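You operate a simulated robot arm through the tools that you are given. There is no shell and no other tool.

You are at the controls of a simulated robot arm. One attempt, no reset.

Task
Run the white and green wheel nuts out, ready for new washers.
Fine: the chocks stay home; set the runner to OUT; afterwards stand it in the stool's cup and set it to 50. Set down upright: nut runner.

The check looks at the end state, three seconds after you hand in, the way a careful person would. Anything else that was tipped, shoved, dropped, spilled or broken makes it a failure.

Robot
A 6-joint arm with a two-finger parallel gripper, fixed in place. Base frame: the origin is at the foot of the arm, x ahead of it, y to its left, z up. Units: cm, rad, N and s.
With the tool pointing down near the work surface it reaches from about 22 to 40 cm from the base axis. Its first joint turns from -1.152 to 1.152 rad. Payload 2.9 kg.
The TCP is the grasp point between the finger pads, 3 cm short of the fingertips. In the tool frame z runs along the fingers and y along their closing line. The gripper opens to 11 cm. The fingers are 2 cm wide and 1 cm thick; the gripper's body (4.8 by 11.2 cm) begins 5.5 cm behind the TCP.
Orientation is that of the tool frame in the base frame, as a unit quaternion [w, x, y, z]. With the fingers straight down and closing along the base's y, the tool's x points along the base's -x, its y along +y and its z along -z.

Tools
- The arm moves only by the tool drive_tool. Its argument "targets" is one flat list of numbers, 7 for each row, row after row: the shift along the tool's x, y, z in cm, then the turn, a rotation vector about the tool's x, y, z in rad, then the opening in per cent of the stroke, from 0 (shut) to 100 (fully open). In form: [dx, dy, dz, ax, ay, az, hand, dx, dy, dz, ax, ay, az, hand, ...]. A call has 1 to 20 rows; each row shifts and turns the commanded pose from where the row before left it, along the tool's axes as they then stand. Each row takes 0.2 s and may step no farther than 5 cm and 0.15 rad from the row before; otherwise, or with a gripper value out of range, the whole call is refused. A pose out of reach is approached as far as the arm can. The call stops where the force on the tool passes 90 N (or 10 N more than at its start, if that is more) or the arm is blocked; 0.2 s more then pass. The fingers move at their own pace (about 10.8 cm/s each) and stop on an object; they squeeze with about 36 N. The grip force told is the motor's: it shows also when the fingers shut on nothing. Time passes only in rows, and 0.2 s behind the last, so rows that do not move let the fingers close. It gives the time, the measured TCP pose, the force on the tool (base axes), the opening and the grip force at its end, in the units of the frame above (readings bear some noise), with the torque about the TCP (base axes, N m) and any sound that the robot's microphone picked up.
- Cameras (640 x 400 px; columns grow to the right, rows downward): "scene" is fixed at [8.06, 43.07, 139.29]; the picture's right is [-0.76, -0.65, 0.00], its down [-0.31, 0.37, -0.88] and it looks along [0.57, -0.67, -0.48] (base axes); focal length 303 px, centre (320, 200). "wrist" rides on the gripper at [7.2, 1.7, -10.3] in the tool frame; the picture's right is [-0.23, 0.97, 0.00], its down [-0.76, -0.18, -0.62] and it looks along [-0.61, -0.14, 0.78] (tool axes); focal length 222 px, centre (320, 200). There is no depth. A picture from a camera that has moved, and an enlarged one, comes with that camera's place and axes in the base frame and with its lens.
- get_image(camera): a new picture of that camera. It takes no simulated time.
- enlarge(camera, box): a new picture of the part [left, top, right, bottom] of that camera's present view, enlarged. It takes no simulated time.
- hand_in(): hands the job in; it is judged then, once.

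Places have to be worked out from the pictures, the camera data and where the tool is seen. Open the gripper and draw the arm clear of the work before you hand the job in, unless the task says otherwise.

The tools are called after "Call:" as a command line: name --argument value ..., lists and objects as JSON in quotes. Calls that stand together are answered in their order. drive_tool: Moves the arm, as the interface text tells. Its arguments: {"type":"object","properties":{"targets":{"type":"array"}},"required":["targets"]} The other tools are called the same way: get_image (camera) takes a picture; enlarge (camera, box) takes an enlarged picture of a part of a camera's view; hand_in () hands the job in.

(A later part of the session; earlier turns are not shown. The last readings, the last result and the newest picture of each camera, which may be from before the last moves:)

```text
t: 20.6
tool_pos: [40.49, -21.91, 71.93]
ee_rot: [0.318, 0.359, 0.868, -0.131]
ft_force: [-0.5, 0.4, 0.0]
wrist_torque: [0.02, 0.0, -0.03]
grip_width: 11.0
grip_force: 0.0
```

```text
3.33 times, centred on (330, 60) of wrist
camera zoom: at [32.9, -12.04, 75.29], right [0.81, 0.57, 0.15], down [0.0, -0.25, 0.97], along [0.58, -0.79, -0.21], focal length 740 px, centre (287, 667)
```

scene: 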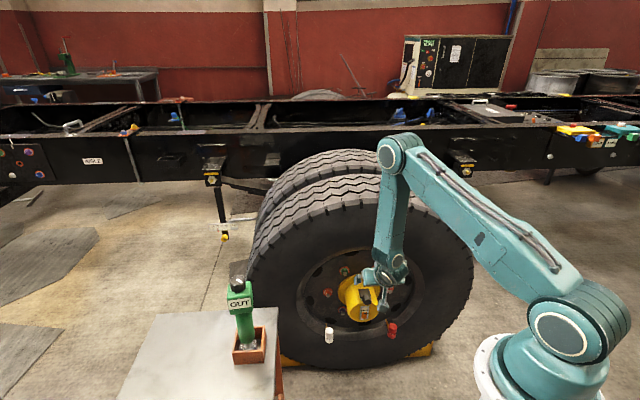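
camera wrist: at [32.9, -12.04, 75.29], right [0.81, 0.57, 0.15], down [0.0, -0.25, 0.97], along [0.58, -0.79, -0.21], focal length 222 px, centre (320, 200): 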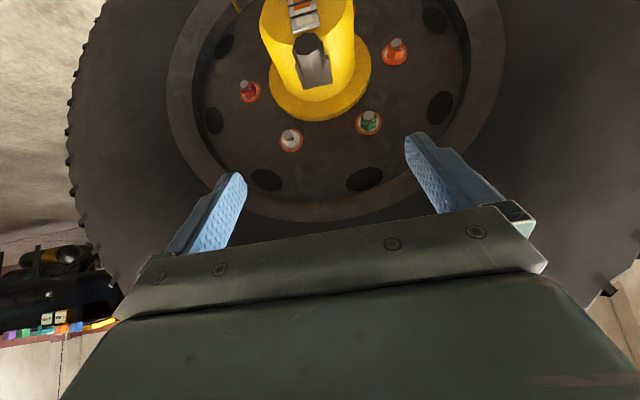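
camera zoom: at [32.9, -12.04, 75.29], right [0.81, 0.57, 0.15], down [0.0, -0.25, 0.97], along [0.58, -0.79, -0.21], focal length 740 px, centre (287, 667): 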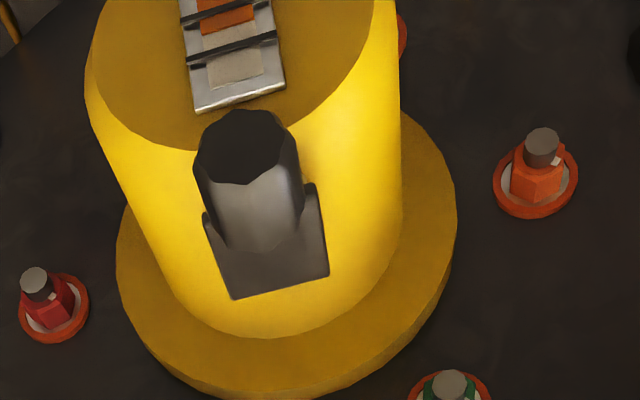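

With refined camera axes the two views agree closely. In axial/lateral/height terms the stud tips are at n≈64.3 and u≈56.55, with white at t≈6.25 and green at t≈19.5. Next I finish pitching the empty tool to horizontal to see whether the arm can hold that pose.

Call:
drive_tool --targets '[0, 0, 0, 0, -0.145, 0, 100, 0, 0, 0, 0, -0.145, 0, 100, 0, 0, 0, 0, -0.145, 0, 100, 0, 0, 0, 0, -0.145, 0, 100, 0, 0, 0, 0, -0.145, 0, 100, 0, 0, 0, 0, -0.145, 0, 100]'

Call:
get_image --camera "wrist"

Call:
get_image --camera "scene"

```text
t: 22.0
tool_pos: [53.29, -24.85, 70.01]
ee_rot: [0.65, 0.27, 0.656, -0.272]
ft_force: [-48.1, 25.8, 18.0]
wrist_torque: [0.6, -1.93, 1.58]
grip_width: 10.87
grip_force: 0.1
out of reach, approached as far as the arm can: row 4, 5, 6
```

```text
taken
camera wrist: at [47.15, -16.31, 62.8], right [0.69, 0.69, 0.22], down [-0.56, 0.32, 0.77], along [0.46, -0.65, 0.6], focal length 222 px, centre (320, 200)
```

wrist: 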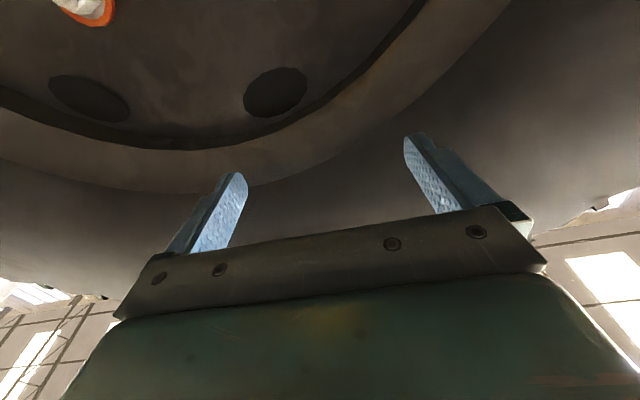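

```text
taken
```

scene: 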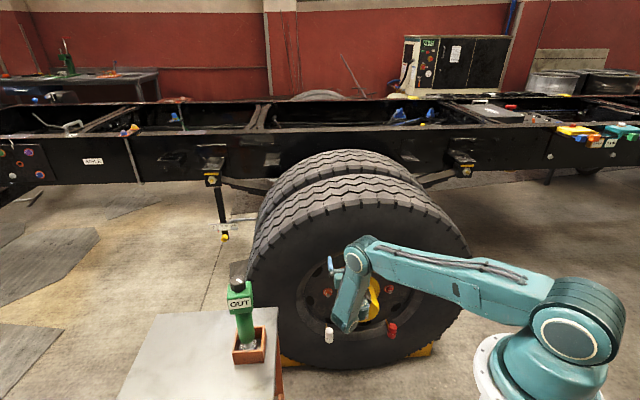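

Pitching fully horizontal is out of reach here: the arm drifted forward and the fingertips now press on the tyre wall with about 55 N. I reverse the pitch right away along the same path to come off it.

Call:
drive_tool --targets '[0, 0, 0, 0, 0.145, 0, 100, 0, 0, 0, 0, 0.145, 0, 100, 0, 0, 0, 0, 0.145, 0, 100]'

Call:
get_image --camera "scene"

Call:
get_image --camera "wrist"

```text
t: 22.3
tool_pos: [53.32, -24.82, 70.11]
ee_rot: [0.633, 0.277, 0.672, -0.266]
ft_force: [-37.6, 21.1, 23.2]
wrist_torque: [0.43, -1.98, 0.85]
grip_width: 10.76
grip_force: 0.0
stopped in row 1: the force on the tool passed its limit at 105 N (the readings are from after the stop); the commanded pose is now the measured one
```

```text
taken
```

scene: 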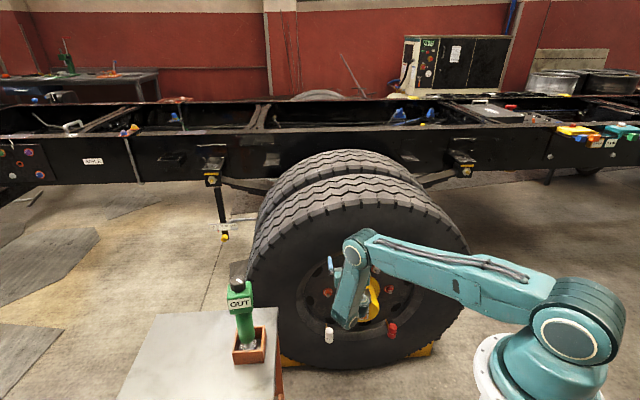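

```text
taken
camera wrist: at [46.88, -16.0, 63.52], right [0.7, 0.68, 0.22], down [-0.53, 0.29, 0.8], along [0.48, -0.67, 0.56], focal length 222 px, centre (320, 200)
```

wrist: 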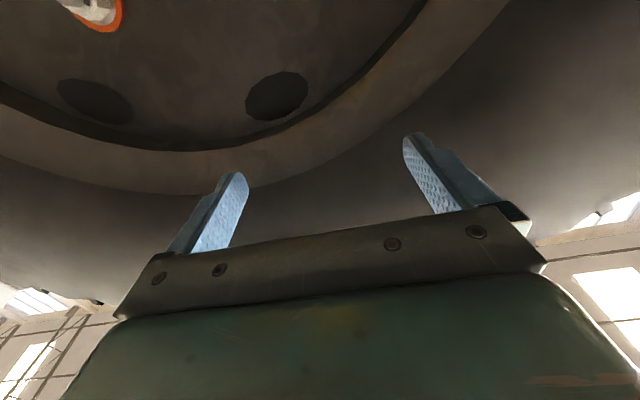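

The command is now reset to the measured pose, and the load direction points back out from the tyre. I retreat straight back along the tool axis in small steps.

Call:
drive_tool --targets '[0, 0, -0.5, 0, 0, 0, 100, 0, 0, -0.5, 0, 0, 0, 100]'

```text
t: 22.9
tool_pos: [52.72, -24.17, 69.99]
ee_rot: [0.632, 0.278, 0.673, -0.264]
ft_force: [0.1, 0.1, 0.2]
wrist_torque: [0.01, 0.01, 0.02]
grip_width: 11.0
grip_force: 0.0
```

The tool is free again with zero load. Fully horizontal is the arm's limit, so I'll grip the head obliquely instead, which needs the wrist rolled over at one end of the job. I back away from the wheel and pitch down.

Call:
drive_tool --targets '[0, 0, -0.5, 0, 0.1, 0, 100, 0, 0, -1, 0, 0.145, 0, 100, 0, 0, -1.5, 0, 0.145, 0, 100, 0, 0, -1.5, 0, 0.145, 0, 100, 0, 0, -1.5, 0, 0.145, 0, 100, 0, 0, -2, 0, 0.145, 0, 100, 0, 0, -2, 0, 0, 0, 100, 0, 0, -2, 0, 0, 0, 100, 0, 0, -2, 0, 0, 0, 100, 0, 0, -2, 0, 0, 0, 100]'

Call:
get_image --camera "scene"

Call:
get_image --camera "wrist"

```text
t: 25.1
tool_pos: [44.35, -15.71, 79.88]
ee_rot: [0.309, 0.36, 0.87, -0.132]
ft_force: [-0.7, -0.3, 0.1]
wrist_torque: [0.03, 0.01, 0.0]
grip_width: 11.02
grip_force: 0.1
```

```text
taken
```

scene: 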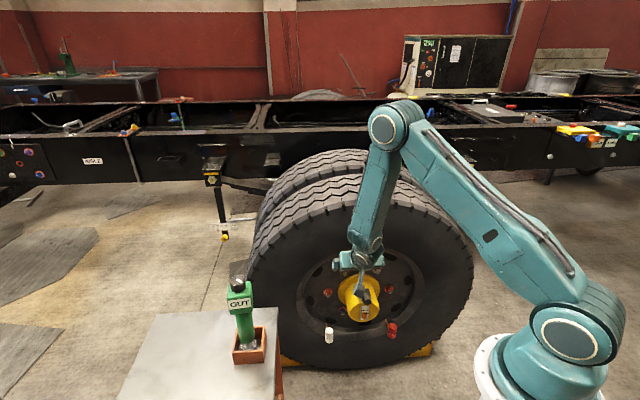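

```text
taken
camera wrist: at [36.85, -5.8, 83.25], right [0.81, 0.56, 0.14], down [0.02, -0.26, 0.97], along [0.58, -0.78, -0.22], focal length 222 px, centre (320, 200)
```

wrist: 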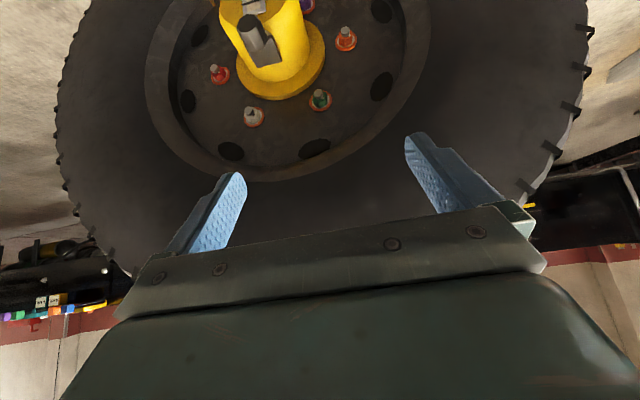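

Nothing on the wheel has changed. I raise the tool, back off and move sideways to a standoff near the runner, about 10 cm out on the label side and above it, keeping this orientation.

Call:
drive_tool --targets '[-2.52, 0, -3.1, 0, 0, 0, 100, -2.52, 0, -3.1, 0, 0, 0, 100, -2.52, 0, -3.1, 0, 0, 0, 100, -2.52, 0, -3.1, 0, 0, 0, 100, -2.52, 0, -3.1, 0, 0, 0, 100, 1.67, 3.065, -1.35, 0, 0, 0, 100, 1.67, 3.065, -1.35, 0, 0, 0, 100, 1.67, 3.065, -1.35, 0, 0, 0, 100, 1.67, 3.065, -1.35, 0, 0, 0, 100, 1.67, 3.065, -1.35, 0, 0, 0, 100, 1.67, 3.065, -1.35, 0, 0, 0, 100, 1.67, 3.065, -1.35, 0, 0, 0, 100, 1.67, 3.065, -1.35, 0, 0, 0, 100, 1.67, 3.065, -1.35, 0, 0, 0, 100, 1.67, 3.065, -1.35, 0, 0, 0, 100]'

Call:
get_image --camera "scene"

Call:
get_image --camera "wrist"

```text
t: 28.3
tool_pos: [50.83, 21.5, 99.53]
ee_rot: [0.31, 0.36, 0.87, -0.132]
ft_force: [-0.4, 0.3, 0.2]
wrist_torque: [-0.01, 0.03, -0.01]
grip_width: 11.02
grip_force: 0.1
```

```text
taken
```

scene: 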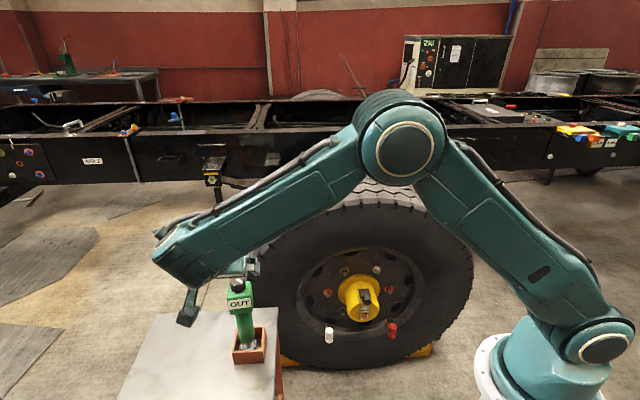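

```text
taken
camera wrist: at [43.37, 31.26, 102.85], right [0.81, 0.56, 0.14], down [0.02, -0.26, 0.97], along [0.58, -0.78, -0.22], focal length 222 px, centre (320, 200)
```

wrist: 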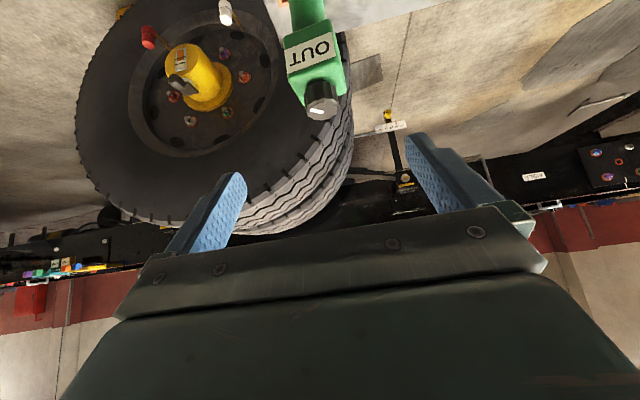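

The runner is ahead of the tool. I roll the wrist in the positive direction by 180° in steps, in free air, to test the flipped grip orientation.

Call:
drive_tool --targets '[0, 0, 0, 0, 0, 0.15, 100, 0, 0, 0, 0, 0, 0.15, 100, 0, 0, 0, 0, 0, 0.15, 100, 0, 0, 0, 0, 0, 0.15, 100, 0, 0, 0, 0, 0, 0.15, 100, 0, 0, 0, 0, 0, 0.15, 100, 0, 0, 0, 0, 0, 0.15, 100, 0, 0, 0, 0, 0, 0.15, 100, 0, 0, 0, 0, 0, 0.15, 100, 0, 0, 0, 0, 0, 0.15, 100]'

Call:
get_image --camera "scene"

```text
t: 30.5
tool_pos: [50.84, 21.31, 99.35]
ee_rot: [0.316, 0.857, 0.391, 0.115]
ft_force: [-0.9, 0.2, 0.2]
wrist_torque: [0.02, -0.01, 0.01]
grip_width: 10.99
grip_force: 0.1
```

```text
taken
```

scene: 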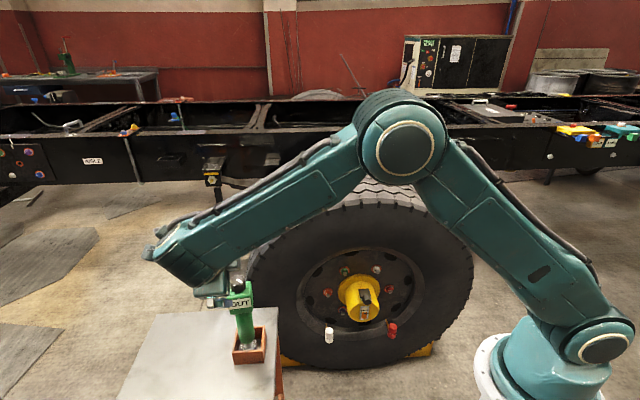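

Half the roll went smoothly with no limit hit. I complete the remaining 1.64 rad.

Call:
drive_tool --targets '[0, 0, 0, 0, 0, 0.149, 100, 0, 0, 0, 0, 0, 0.149, 100, 0, 0, 0, 0, 0, 0.149, 100, 0, 0, 0, 0, 0, 0.149, 100, 0, 0, 0, 0, 0, 0.149, 100, 0, 0, 0, 0, 0, 0.149, 100, 0, 0, 0, 0, 0, 0.149, 100, 0, 0, 0, 0, 0, 0.149, 100, 0, 0, 0, 0, 0, 0.149, 100, 0, 0, 0, 0, 0, 0.149, 100, 0, 0, 0, 0, 0, 0.1516, 100]'

Call:
get_image --camera "scene"

Call:
get_image --camera "wrist"

```text
refused: row 11 steps farther than a row can; nothing moved
```

```text
taken
```

scene: 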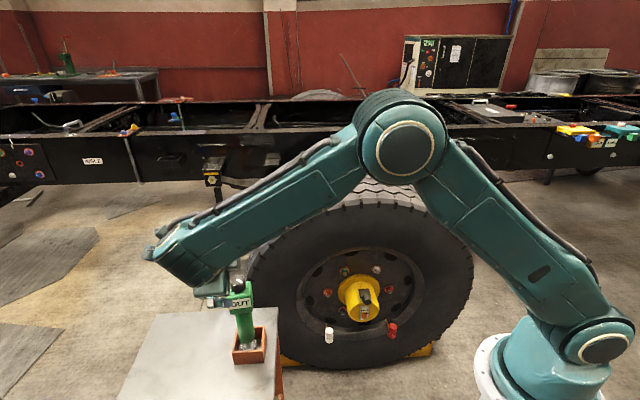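

```text
taken
camera wrist: at [52.04, 30.55, 108.19], right [0.43, -0.65, 0.63], down [-0.89, -0.2, 0.41], along [-0.14, -0.73, -0.66], focal length 222 px, centre (320, 200)
```

wrist: 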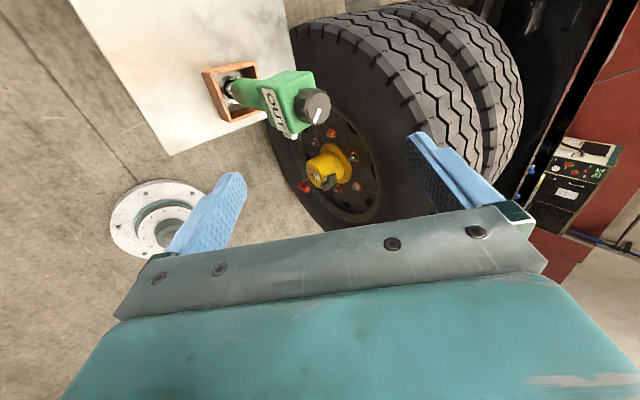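

One row was just over the step limit, so nothing moved. I redo it with 11 equal steps.

Call:
drive_tool --targets '[0, 0, 0, 0, 0, 0.1492, 100, 0, 0, 0, 0, 0, 0.1492, 100, 0, 0, 0, 0, 0, 0.1492, 100, 0, 0, 0, 0, 0, 0.1492, 100, 0, 0, 0, 0, 0, 0.1492, 100, 0, 0, 0, 0, 0, 0.1492, 100, 0, 0, 0, 0, 0, 0.1492, 100, 0, 0, 0, 0, 0, 0.1492, 100, 0, 0, 0, 0, 0, 0.1492, 100, 0, 0, 0, 0, 0, 0.1492, 100, 0, 0, 0, 0, 0, 0.1496, 100]'

Call:
get_image --camera "scene"

Call:
get_image --camera "wrist"

```text
t: 32.9
tool_pos: [61.08, 26.8, 105.34]
ee_rot: [0.107, 0.887, -0.307, 0.328]
ft_force: [0.1, 0.6, 1.2]
wrist_torque: [0.02, 0.04, -0.04]
grip_width: 11.0
grip_force: 0.1
out of reach, approached as far as the arm can: row 5, 6, 7, 8, 9, 10, 11
```

```text
taken
```

scene: 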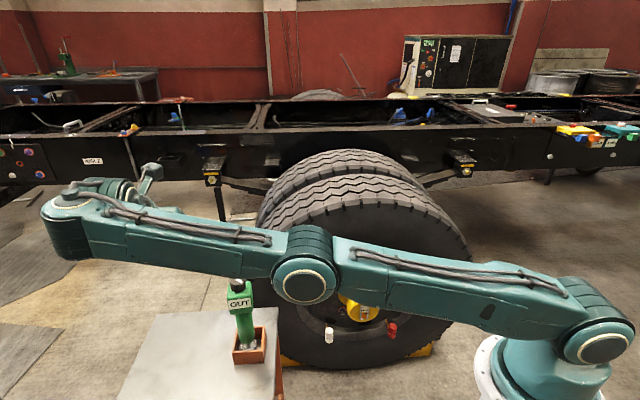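

```text
taken
camera wrist: at [58.95, 26.19, 117.91], right [-0.73, -0.66, -0.16], down [-0.67, 0.74, -0.02], along [0.13, 0.09, -0.99], focal length 222 px, centre (320, 200)
```

wrist: 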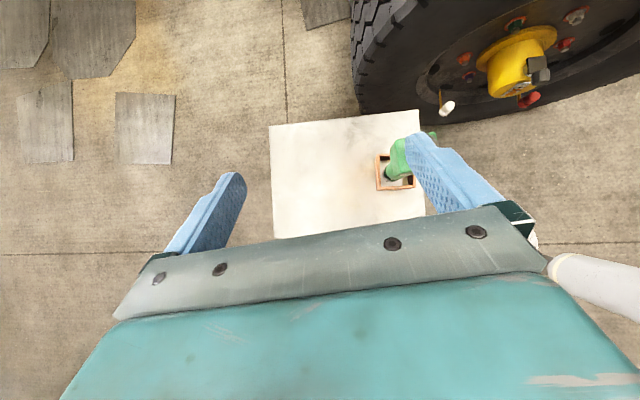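

The positive roll hit a joint limit at about 2.1 rad and the arm swung out as an approximation; nothing was touched and the runner still stands. I reverse the roll the way I came, then I'll try the negative direction, which should stay inside the range.

Call:
drive_tool --targets '[0, 0, 0, 0, 0, -0.1492, 100, 0, 0, 0, 0, 0, -0.1492, 100, 0, 0, 0, 0, 0, -0.1492, 100, 0, 0, 0, 0, 0, -0.1492, 100, 0, 0, 0, 0, 0, -0.1492, 100, 0, 0, 0, 0, 0, -0.1492, 100, 0, 0, 0, 0, 0, -0.1492, 100, 0, 0, 0, 0, 0, -0.1492, 100, 0, 0, 0, 0, 0, -0.1492, 100, 0, 0, 0, 0, 0, -0.1492, 100, 0, 0, 0, 0, 0, -0.1496, 100]'

Call:
get_image --camera "scene"

```text
t: 35.3
tool_pos: [61.06, 26.95, 105.13]
ee_rot: [0.312, 0.828, 0.443, 0.143]
ft_force: [0.3, -0.5, 0.4]
wrist_torque: [0.0, 0.01, 0.01]
grip_width: 11.0
grip_force: 0.0
```

```text
taken
```

scene: 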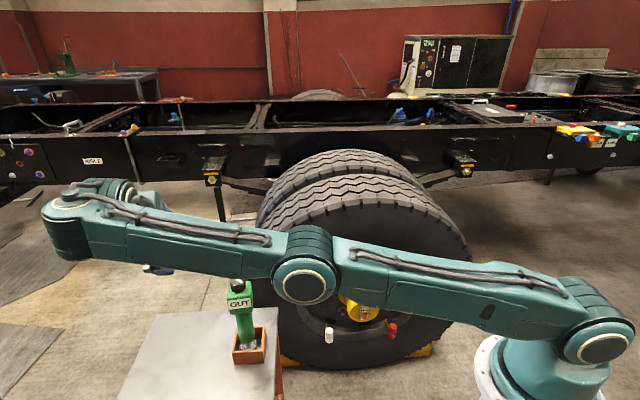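

The command followed the arm to where it ended up, and the orientation is about right again. I bring the TCP back to the earlier standoff point and then roll negatively through the natural orientation.

Call:
drive_tool --targets '[-2.52, -1.99, 0.29, 0, 0, 0, 100, -2.52, -1.99, 0.29, 0, 0, 0, 100, -2.52, -1.99, 0.29, 0, 0, 0, 100, -2.52, -1.99, 0.29, 0, 0, 0, 100, 0, 0, 0, 0, 0, -0.149, 100, 0, 0, 0, 0, 0, -0.149, 100, 0, 0, 0, 0, 0, -0.149, 100, 0, 0, 0, 0, 0, -0.149, 100, 0, 0, 0, 0, 0, -0.149, 100, 0, 0, 0, 0, 0, -0.149, 100, 0, 0, 0, 0, 0, -0.149, 100, 0, 0, 0, 0, 0, -0.149, 100, 0, 0, 0, 0, 0, -0.149, 100, 0, 0, 0, 0, 0, -0.149, 100]'

Call:
get_image --camera "scene"

Call:
get_image --camera "wrist"

```text
t: 38.3
tool_pos: [50.79, 21.42, 99.61]
ee_rot: [0.327, 0.309, 0.887, -0.107]
ft_force: [-0.2, -0.7, -0.7]
wrist_torque: [0.01, 0.01, -0.02]
grip_width: 11.0
grip_force: 0.1
```

```text
taken
```

scene: 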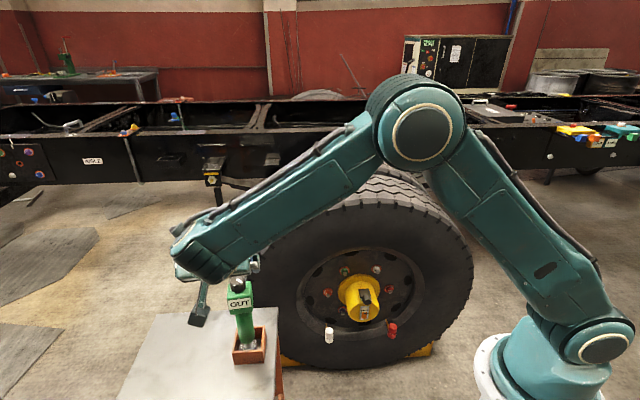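

```text
taken
camera wrist: at [42.18, 30.33, 102.85], right [0.74, 0.66, 0.16], down [0.02, -0.26, 0.97], along [0.68, -0.71, -0.21], focal length 222 px, centre (320, 200)
```

wrist: 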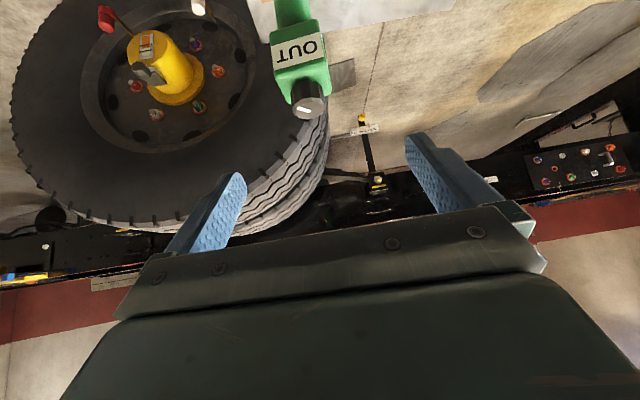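

The tool is back to its natural roll. Now I roll in the negative direction, half the turn first.

Call:
drive_tool --targets '[0, 0, 0, 0, 0, -0.1496, 100, 0, 0, 0, 0, 0, -0.1496, 100, 0, 0, 0, 0, 0, -0.1496, 100, 0, 0, 0, 0, 0, -0.1496, 100, 0, 0, 0, 0, 0, -0.1496, 100, 0, 0, 0, 0, 0, -0.1496, 100, 0, 0, 0, 0, 0, -0.1496, 100, 0, 0, 0, 0, 0, -0.1496, 100, 0, 0, 0, 0, 0, -0.1496, 100, 0, 0, 0, 0, 0, -0.1496, 100, 0, 0, 0, 0, 0, -0.1496, 100]'

Call:
get_image --camera "scene"

```text
t: 40.7
tool_pos: [50.84, 21.45, 99.61]
ee_rot: [0.145, -0.44, 0.83, -0.312]
ft_force: [0.0, 0.5, -0.3]
wrist_torque: [0.01, 0.01, 0.01]
grip_width: 10.99
grip_force: 0.0
```

```text
taken
```

scene: 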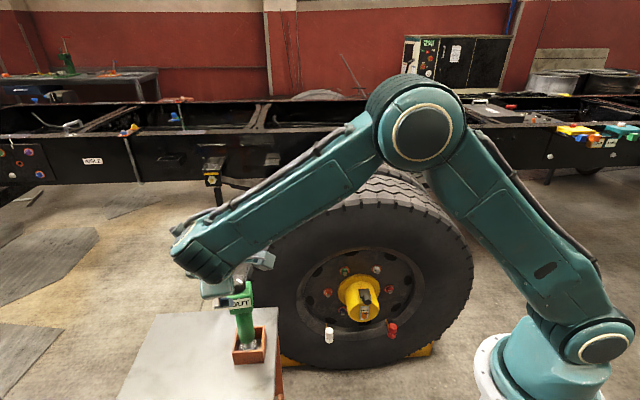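

Still smooth. I continue with five more steps, cautiously.

Call:
drive_tool --targets '[0, 0, 0, 0, 0, -0.1496, 100, 0, 0, 0, 0, 0, -0.1496, 100, 0, 0, 0, 0, 0, -0.1496, 100, 0, 0, 0, 0, 0, -0.1496, 100, 0, 0, 0, 0, 0, -0.1496, 100]'

```text
t: 41.9
tool_pos: [50.85, 21.43, 99.56]
ee_rot: [-0.02, 0.712, -0.612, 0.344]
ft_force: [-0.3, 0.3, 0.4]
wrist_torque: [0.02, -0.03, 0.04]
grip_width: 10.99
grip_force: 0.1
```

No limit yet, so I take the last five steps.

Call:
drive_tool --targets '[0, 0, 0, 0, 0, -0.1496, 100, 0, 0, 0, 0, 0, -0.1496, 100, 0, 0, 0, 0, 0, -0.1496, 100, 0, 0, 0, 0, 0, -0.1496, 100, 0, 0, 0, 0, 0, -0.1496, 100]'

Call:
get_image --camera "scene"

Call:
get_image --camera "wrist"

```text
t: 43.1
tool_pos: [50.87, 21.35, 99.58]
ee_rot: [0.106, 0.887, -0.308, 0.328]
ft_force: [-0.5, 0.2, 0.3]
wrist_torque: [-0.01, 0.01, -0.03]
grip_width: 10.99
grip_force: 0.0
```

```text
taken
```

scene: 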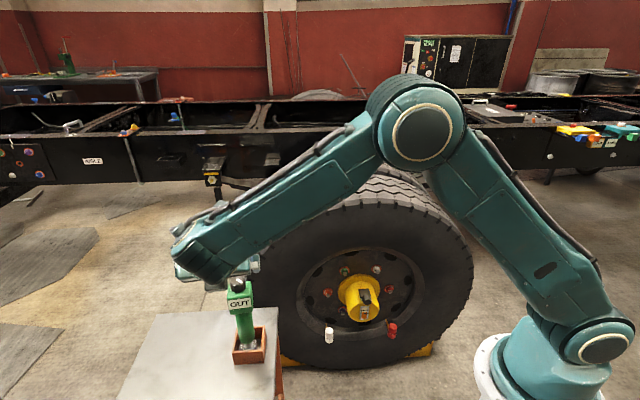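

```text
taken
camera wrist: at [48.69, 20.73, 112.13], right [-0.74, -0.66, -0.16], down [-0.66, 0.75, -0.01], along [0.13, 0.1, -0.99], focal length 222 px, centre (320, 200)
```

wrist: 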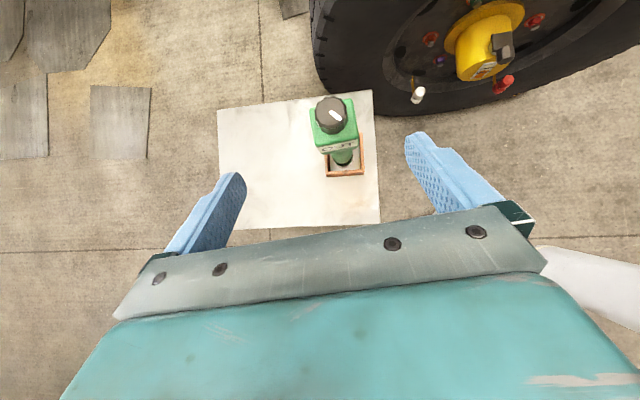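

The rolled orientation is reached with joints inside range, and the camera now looks straight down on the runner. I zoom in for an accurate top view of the head and cup.

Call:
enlarge --camera "wrist" --box '[290, 80, 390, 190]'

Call:
enlarge --camera "wrist" --box '[200, 70, 420, 240]'

```text
3.64 times, centred on (340, 135) of wrist
camera zoom: at [48.69, 20.73, 112.13], right [-0.74, -0.66, -0.16], down [-0.66, 0.75, -0.01], along [0.13, 0.1, -0.99], focal length 808 px, centre (247, 436)
```

zoom: 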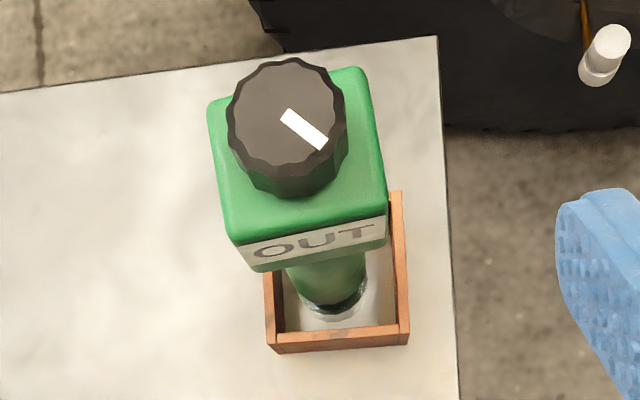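

```text
2.35 times, centred on (310, 155) of wrist
camera zoom: at [48.69, 20.73, 112.13], right [-0.74, -0.66, -0.16], down [-0.66, 0.75, -0.01], along [0.13, 0.1, -0.99], focal length 523 px, centre (344, 306)
```

zoom: 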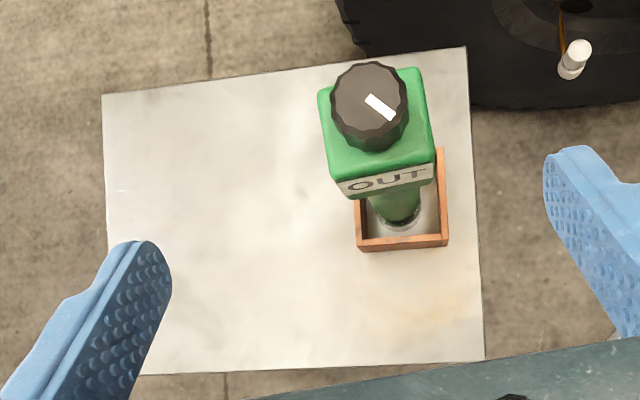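

The head sits at about 50° yaw and its centre is near (57.05,15.1,84.2). I yaw slightly and pitch the tool up to 30° below horizontal, still at the standoff.

Call:
drive_tool --targets '[0, 0, 0, -0.0246, 0.0005, 0.029, 100, 0, 0, 0, 0, 0.1147, 0, 100, 0, 0, 0, 0, 0.1147, 0, 100, 0, 0, 0, 0, 0.1147, 0, 100]'

Call:
get_image --camera "wrist"

Call:
get_image --camera "scene"

```text
t: 44.1
tool_pos: [50.75, 21.46, 99.67]
ee_rot: [0.166, 0.811, -0.302, 0.473]
ft_force: [-0.5, 0.5, -0.6]
wrist_torque: [-0.07, 0.02, -0.02]
grip_width: 11.0
grip_force: 0.0
```

```text
taken
camera wrist: at [45.45, 23.54, 111.03], right [-0.72, -0.67, -0.21], down [-0.58, 0.74, -0.35], along [0.39, -0.12, -0.91], focal length 222 px, centre (320, 200)
```

wrist: 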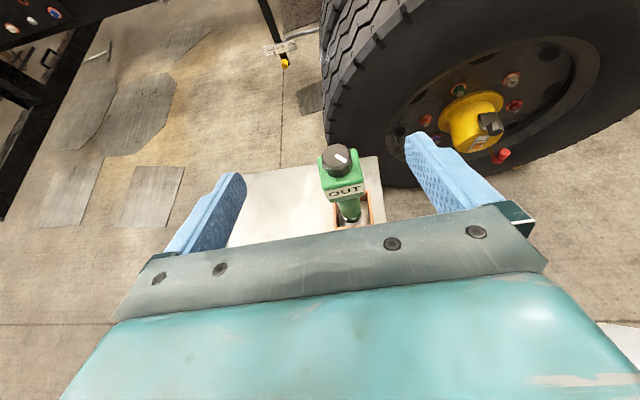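

```text
taken
```

scene: 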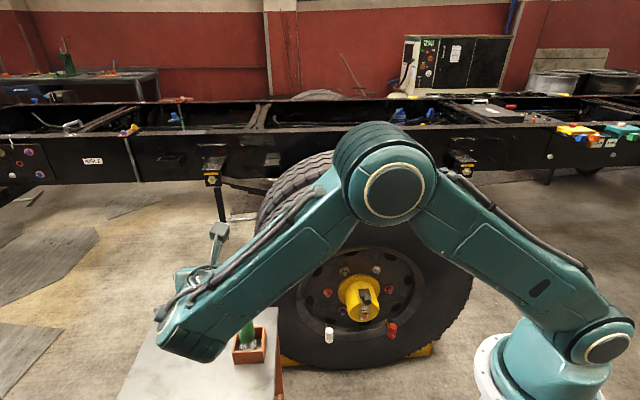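

Orientation is as planned (tool 30° below horizontal, flipped). I descend to the standoff level with the head, 10 cm short of it.

Call:
drive_tool --targets '[-2.98, 0.353, 1.81, 0, 0, 0, 100, -2.98, 0.353, 1.81, 0, 0, 0, 100, -2.98, 0.353, 1.81, 0, 0, 0, 100]'

Call:
get_image --camera "wrist"

Call:
get_image --camera "scene"

```text
t: 44.9
tool_pos: [50.39, 20.63, 89.05]
ee_rot: [0.166, 0.811, -0.303, 0.472]
ft_force: [0.3, 0.3, -1.0]
wrist_torque: [0.02, -0.03, 0.02]
grip_width: 11.02
grip_force: 0.0
```

```text
taken
camera wrist: at [45.08, 22.68, 100.61], right [-0.72, -0.66, -0.21], down [-0.58, 0.74, -0.34], along [0.39, -0.12, -0.91], focal length 222 px, centre (320, 200)
```

wrist: 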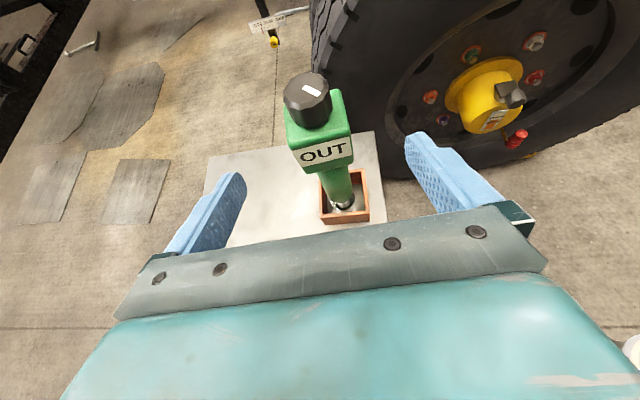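

```text
taken
```

scene: 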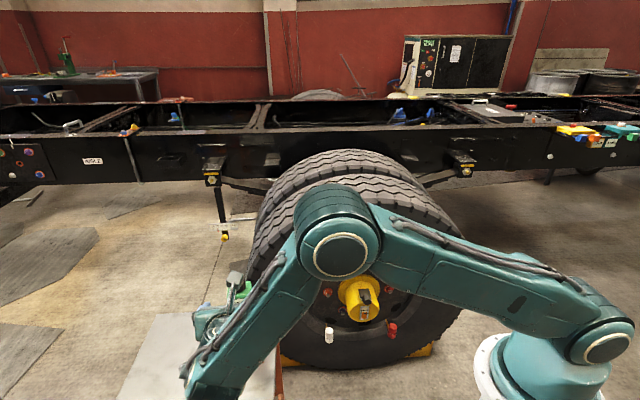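

The label centre projects within a couple of pixels of where I predicted, so the tool is aligned with the head. I advance 10 cm along the tool axis so the open fingers straddle it.

Call:
drive_tool --targets '[0, 0, 2, 0, 0, 0, 100, 0, 0, 2, 0, 0, 0, 100, 0, 0, 2, 0, 0, 0, 100, 0, 0, 2, 0, 0, 0, 100, 0, 0, 2, 0, 0, 0, 100]'

Call:
get_image --camera "wrist"

Call:
enlarge --camera "scene" --box '[180, 240, 300, 380]'

```text
t: 46.1
tool_pos: [57.11, 15.12, 83.98]
ee_rot: [0.167, 0.811, -0.302, 0.471]
ft_force: [0.2, -0.2, -0.2]
wrist_torque: [-0.01, -0.01, -0.02]
grip_width: 11.03
grip_force: 0.1
```

```text
taken
camera wrist: at [51.77, 17.13, 95.53], right [-0.72, -0.67, -0.21], down [-0.58, 0.74, -0.34], along [0.39, -0.12, -0.91], focal length 222 px, centre (320, 200)
```

wrist: 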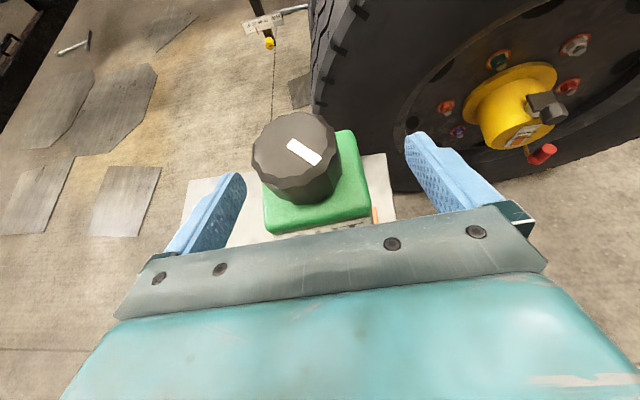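

```text
2.86 times, centred on (240, 310) of scene
camera zoom: at [8.06, 43.07, 139.29], right [-0.76, -0.65, 0.0], down [-0.31, 0.37, -0.88], along [0.57, -0.67, -0.48], focal length 867 px, centre (549, -114)
```

zoom: 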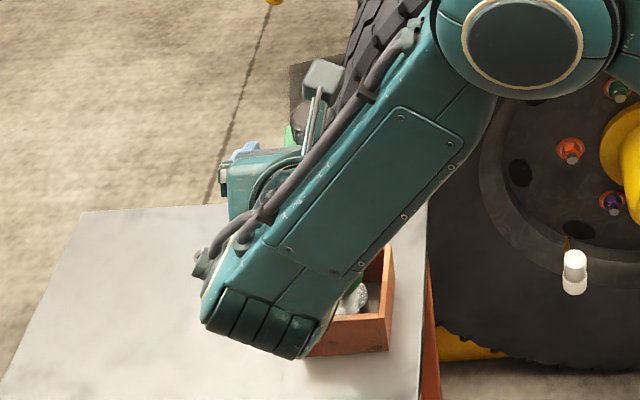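

The head is centred between the fingers with no contact. I close the gripper on its side faces.

Call:
drive_tool --targets '[0, 0, 0, 0, 0, 0, 70, 0, 0, 0, 0, 0, 0, 55, 0, 0, 0, 0, 0, 0, 35, 0, 0, 0, 0, 0, 0, 20]'

Call:
get_image --camera "wrist"

```text
t: 47.1
tool_pos: [57.08, 15.01, 84.08]
ee_rot: [0.166, 0.812, -0.302, 0.472]
ft_force: [0.9, 0.5, 1.0]
wrist_torque: [0.05, -0.01, 0.0]
grip_width: 5.59
grip_force: 35.3
```

```text
taken
camera wrist: at [51.76, 17.13, 95.58], right [-0.72, -0.67, -0.21], down [-0.58, 0.74, -0.35], along [0.39, -0.12, -0.91], focal length 222 px, centre (320, 200)
```

wrist: 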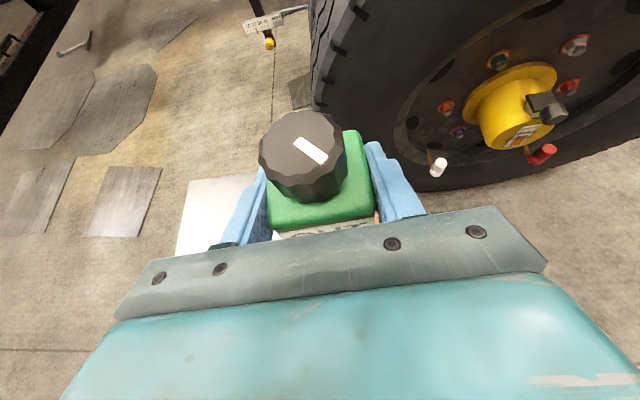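

Firm grip: 5.59 cm at 35 N. I lift straight up a little to feel the weight and check that the runner comes out cleanly.

Call:
drive_tool --targets '[0.43, 0, -0.25, 0, 0, 0, 20, 0.87, -0.01, -0.5, 0, 0, 0, 20, 0.87, -0.01, -0.5, 0, 0, 0, 20, 0.87, -0.01, -0.5, 0, 0, 0, 20]'

Call:
get_image --camera "wrist"

Call:
get_image --camera "scene"

```text
t: 48.1
tool_pos: [56.93, 14.92, 87.47]
ee_rot: [0.166, 0.812, -0.303, 0.471]
ft_force: [0.0, 0.5, -9.2]
wrist_torque: [0.02, 0.05, 0.02]
grip_width: 5.6
grip_force: 36.5
```

```text
taken
camera wrist: at [51.73, 17.08, 99.05], right [-0.72, -0.67, -0.21], down [-0.58, 0.74, -0.34], along [0.38, -0.12, -0.91], focal length 222 px, centre (320, 200)
```

wrist: 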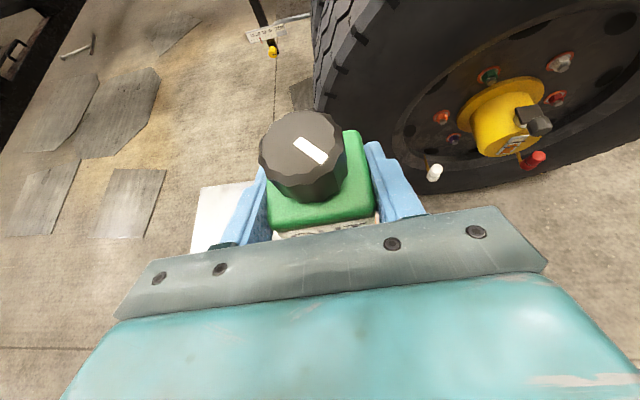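

```text
taken
```

scene: 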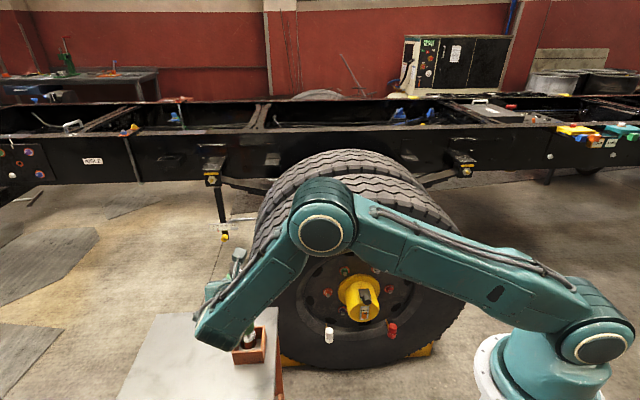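

The runner came free, and the weight is about 9 N. I lift it 18 cm more so the socket clears the cup and stool by a wide margin.

Call:
drive_tool --targets '[2.6, -0.05, -1.5, 0, 0, 0, 20, 2.6, -0.05, -1.5, 0, 0, 0, 20, 2.6, -0.05, -1.5, 0, 0, 0, 20, 2.6, -0.05, -1.5, 0, 0, 0, 20, 2.6, -0.05, -1.5, 0, 0, 0, 20, 2.6, -0.05, -1.5, 0, 0, 0, 20]'

Call:
get_image --camera "scene"

```text
t: 49.5
tool_pos: [56.93, 15.09, 105.58]
ee_rot: [0.166, 0.812, -0.302, 0.471]
ft_force: [0.0, -0.4, -8.8]
wrist_torque: [0.03, 0.04, -0.02]
grip_width: 5.62
grip_force: 35.8
```

```text
taken
```

scene: 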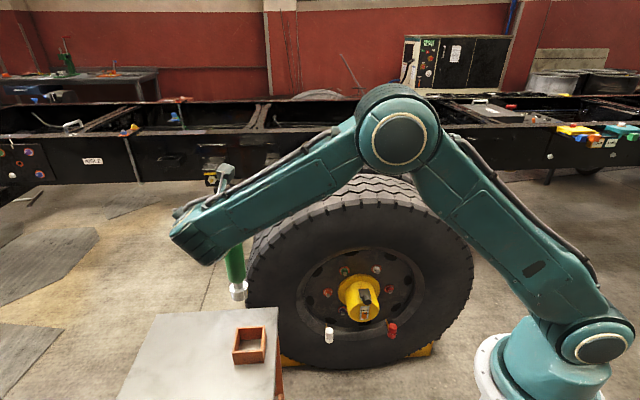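

The runner hangs vertically clear of the cup. I zoom in to measure where the socket end is relative to the TCP.

Call:
enlarge --camera "scene" --box '[200, 230, 280, 370]'

Call:
get_image --camera "wrist"

```text
2.86 times, centred on (240, 300) of scene
camera zoom: at [8.08, 43.08, 139.28], right [-0.76, -0.65, 0.0], down [-0.31, 0.37, -0.88], along [0.57, -0.67, -0.48], focal length 867 px, centre (549, -86)
```

zoom: 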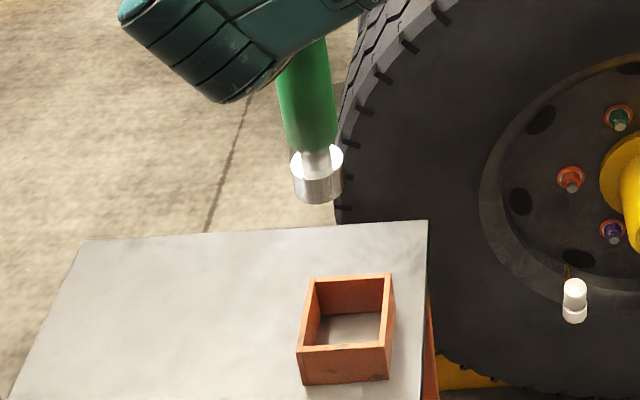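

```text
taken
camera wrist: at [51.72, 17.14, 117.06], right [-0.72, -0.67, -0.21], down [-0.58, 0.74, -0.34], along [0.38, -0.12, -0.91], focal length 222 px, centre (320, 200)
```

wrist: 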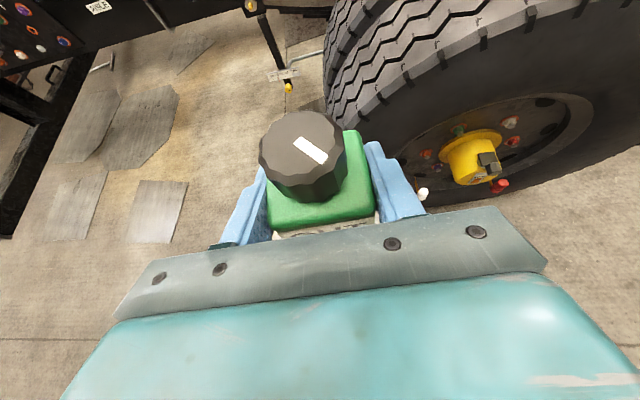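

The socket end is roughly 21–22 cm below the TCP. Now I roll the wrist back by +180° in the air, first half, watching for slip in the grip.

Call:
drive_tool --targets '[0, 0, 0, 0, 0, 0.1, 15, 0, 0, 0, 0, 0, 0.1, 15, 0, 0, 0, 0, 0, 0.12, 15, 0, 0, 0, 0, 0, 0.12, 15, 0, 0, 0, 0, 0, 0.12, 15, 0, 0, 0, 0, 0, 0.12, 15, 0, 0, 0, 0, 0, 0.12, 15]'

Call:
get_image --camera "scene"

Call:
get_image --camera "wrist"

```text
t: 51.1
tool_pos: [57.06, 15.07, 105.53]
ee_rot: [-0.031, 0.629, -0.596, 0.499]
ft_force: [-0.3, 0.5, -8.2]
wrist_torque: [-0.25, 0.32, -0.01]
grip_width: 5.59
grip_force: 36.0
```

```text
taken
```

scene: 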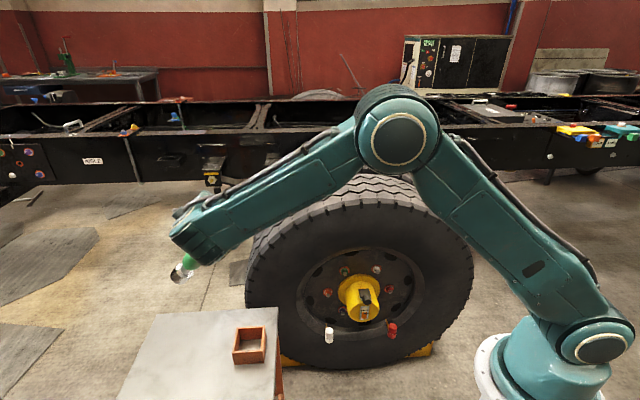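

```text
taken
camera wrist: at [47.45, 14.7, 113.99], right [-0.65, -0.1, -0.75], down [-0.13, 0.99, -0.03], along [0.75, 0.08, -0.66], focal length 222 px, centre (320, 200)
```

wrist: 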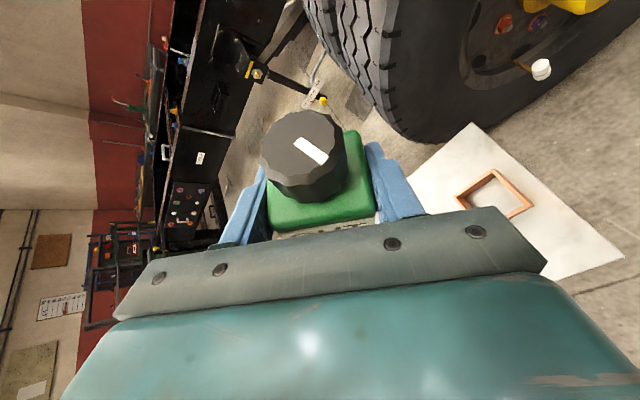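

No slip: the head sits identically in the wrist view and the grip is steady. I continue the roll.

Call:
drive_tool --targets '[0, 0, 0, 0, 0, 0.13, 15, 0, 0, 0, 0, 0, 0.13, 15, 0, 0, 0, 0, 0, 0.13, 15, 0, 0, 0, 0, 0, 0.13, 15, 0, 0, 0, 0, 0, 0.13, 15, 0, 0, 0, 0, 0, 0.13, 15, 0, 0, 0, 0, 0, 0.13, 15, 0, 0, 0, 0, 0, 0.13, 15, 0, 0, 0, 0, 0, 0.13, 15]'

Call:
get_image --camera "wrist"

```text
t: 53.1
tool_pos: [57.15, 15.1, 105.6]
ee_rot: [0.301, -0.195, 0.844, -0.398]
ft_force: [0.4, 0.0, -8.3]
wrist_torque: [-0.11, 0.63, 0.02]
grip_width: 5.6
grip_force: 36.3
```

```text
taken
camera wrist: at [44.63, 17.74, 106.94], right [0.08, 0.72, -0.69], down [0.17, 0.67, 0.72], along [0.98, -0.17, -0.07], focal length 222 px, centre (320, 200)
```

wrist: 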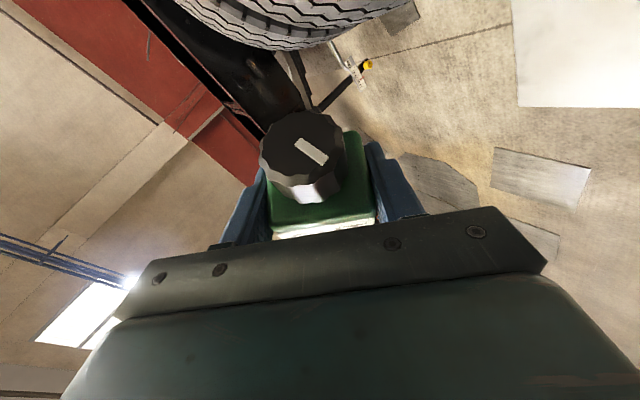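

Still holding well near horizontal (0.64 N·m about the grip). I finish the roll.

Call:
drive_tool --targets '[0, 0, 0, 0, 0, 0.13, 15, 0, 0, 0, 0, 0, 0.13, 15, 0, 0, 0, 0, 0, 0.13, 15, 0, 0, 0, 0, 0, 0.13, 15, 0, 0, 0, 0, 0, 0.13, 15, 0, 0, 0, 0, 0, 0.13, 15, 0, 0, 0, 0, 0, 0.13, 15, 0, 0, 0, 0, 0, 0.13, 15, 0, 0, 0, 0, 0, 0.1316, 15]'

Call:
get_image --camera "wrist"

Call:
get_image --camera "scene"

```text
t: 55.1
tool_pos: [57.09, 15.16, 105.55]
ee_rot: [0.472, 0.304, 0.811, -0.165]
ft_force: [-1.0, -0.5, -9.5]
wrist_torque: [0.36, 0.42, 0.0]
grip_width: 5.59
grip_force: 36.5
```

```text
taken
camera wrist: at [48.58, 24.57, 104.57], right [0.72, 0.66, 0.21], down [-0.25, -0.05, 0.97], along [0.65, -0.75, 0.13], focal length 222 px, centre (320, 200)
```

wrist: 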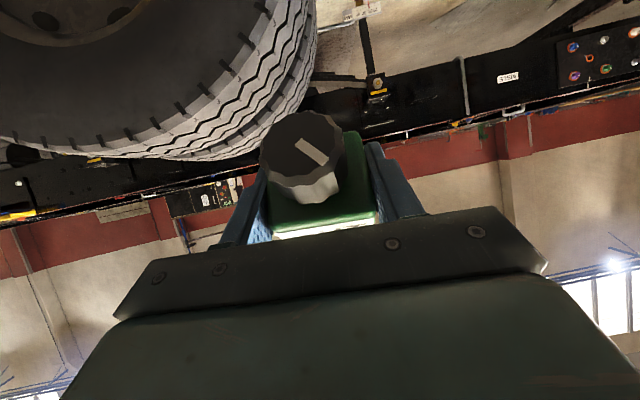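

```text
taken
```

scene: 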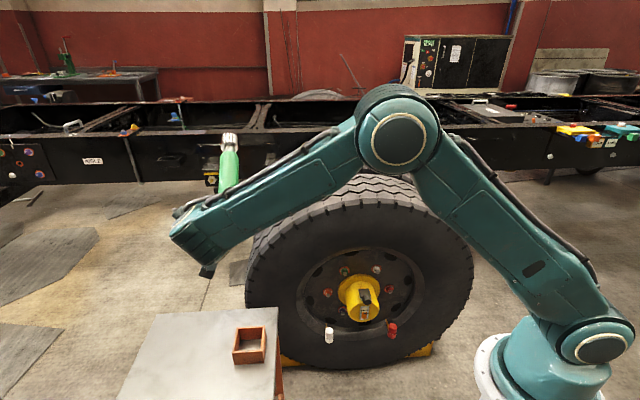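

The runner now points forward and up as expected, with no slip. I yaw slightly and pitch it down to horizontal so it aims along the wheel axis, still high above everything.

Call:
drive_tool --targets '[0, 0, 0, 0.0914, -0.002, 0.0528, 15, 0, 0, 0, 0, 0.1052, 0, 15, 0, 0, 0, 0, 0.1052, 0, 15, 0, 0, 0, 0, 0.1052, 0, 15, 0, 0, 0, 0, 0.1052, 0, 15, 0, 0, 0, 0, 0.1052, 0, 15]'

Call:
get_image --camera "scene"

Call:
get_image --camera "wrist"

```text
t: 56.5
tool_pos: [57.14, 15.11, 105.54]
ee_rot: [0.238, 0.383, 0.887, -0.093]
ft_force: [0.0, 0.4, -8.5]
wrist_torque: [0.44, 0.38, -0.01]
grip_width: 5.61
grip_force: 36.2
```

```text
taken
```

scene: 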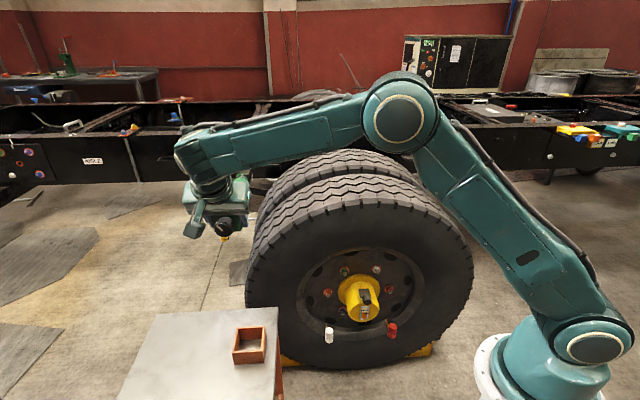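

```text
taken
camera wrist: at [50.33, 24.49, 111.08], right [0.84, 0.53, 0.13], down [0.1, -0.39, 0.92], along [0.53, -0.76, -0.38], focal length 222 px, centre (320, 200)
```

wrist: 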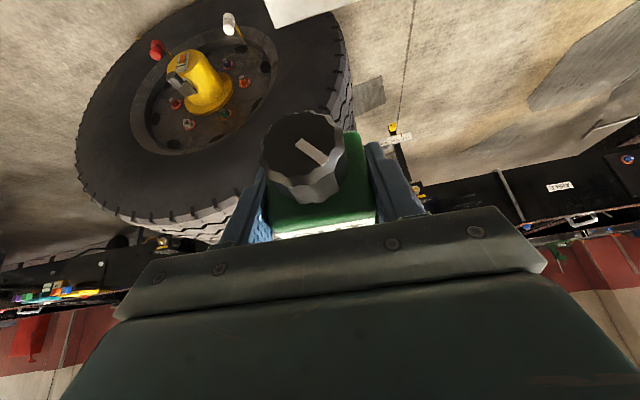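

The runner axis points along the wheel axis within half a degree. I traverse to t≈30 while high, keeping the socket short of the tyre wall, then lower to z≈75.

Call:
drive_tool --targets '[-0.69, -3.5, 0.417, 0, 0, 0, 15, -0.69, -3.5, 0.417, 0, 0, 0, 15, -0.69, -3.5, 0.417, 0, 0, 0, 15, -0.69, -3.5, 0.417, 0, 0, 0, 15, -0.69, -3.5, 0.417, 0, 0, 0, 15, -0.69, -3.5, 0.417, 0, 0, 0, 15, 1.643, -0.058, 2.89, 0, 0, 0, 15, 1.643, -0.058, 2.89, 0, 0, 0, 15, 1.643, -0.058, 2.89, 0, 0, 0, 15, 1.643, -0.058, 2.89, 0, 0, 0, 15]'

Call:
get_image --camera "scene"

Call:
get_image --camera "wrist"

```text
t: 58.7
tool_pos: [45.18, -3.02, 91.8]
ee_rot: [0.24, 0.384, 0.887, -0.094]
ft_force: [0.0, 0.2, -9.1]
wrist_torque: [0.47, 0.45, 0.04]
grip_width: 5.6
grip_force: 36.0
```

```text
taken
```

scene: 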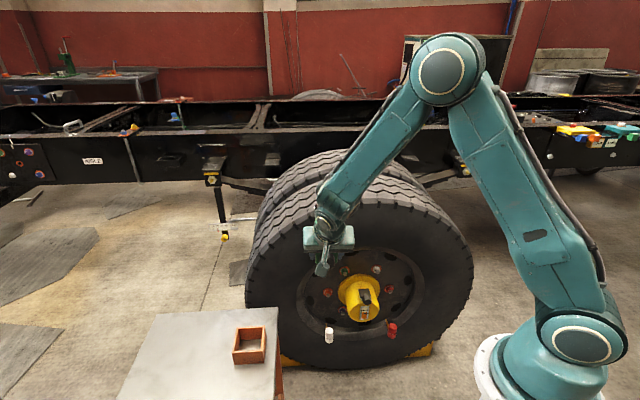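

```text
taken
camera wrist: at [38.47, 6.43, 97.23], right [0.84, 0.53, 0.13], down [0.1, -0.39, 0.92], along [0.53, -0.76, -0.38], focal length 222 px, centre (320, 200)
```

wrist: 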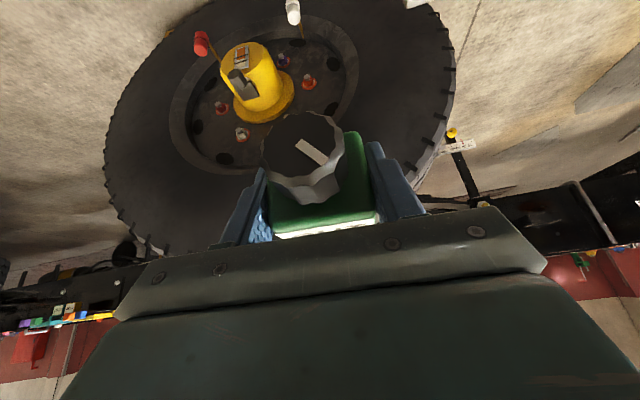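

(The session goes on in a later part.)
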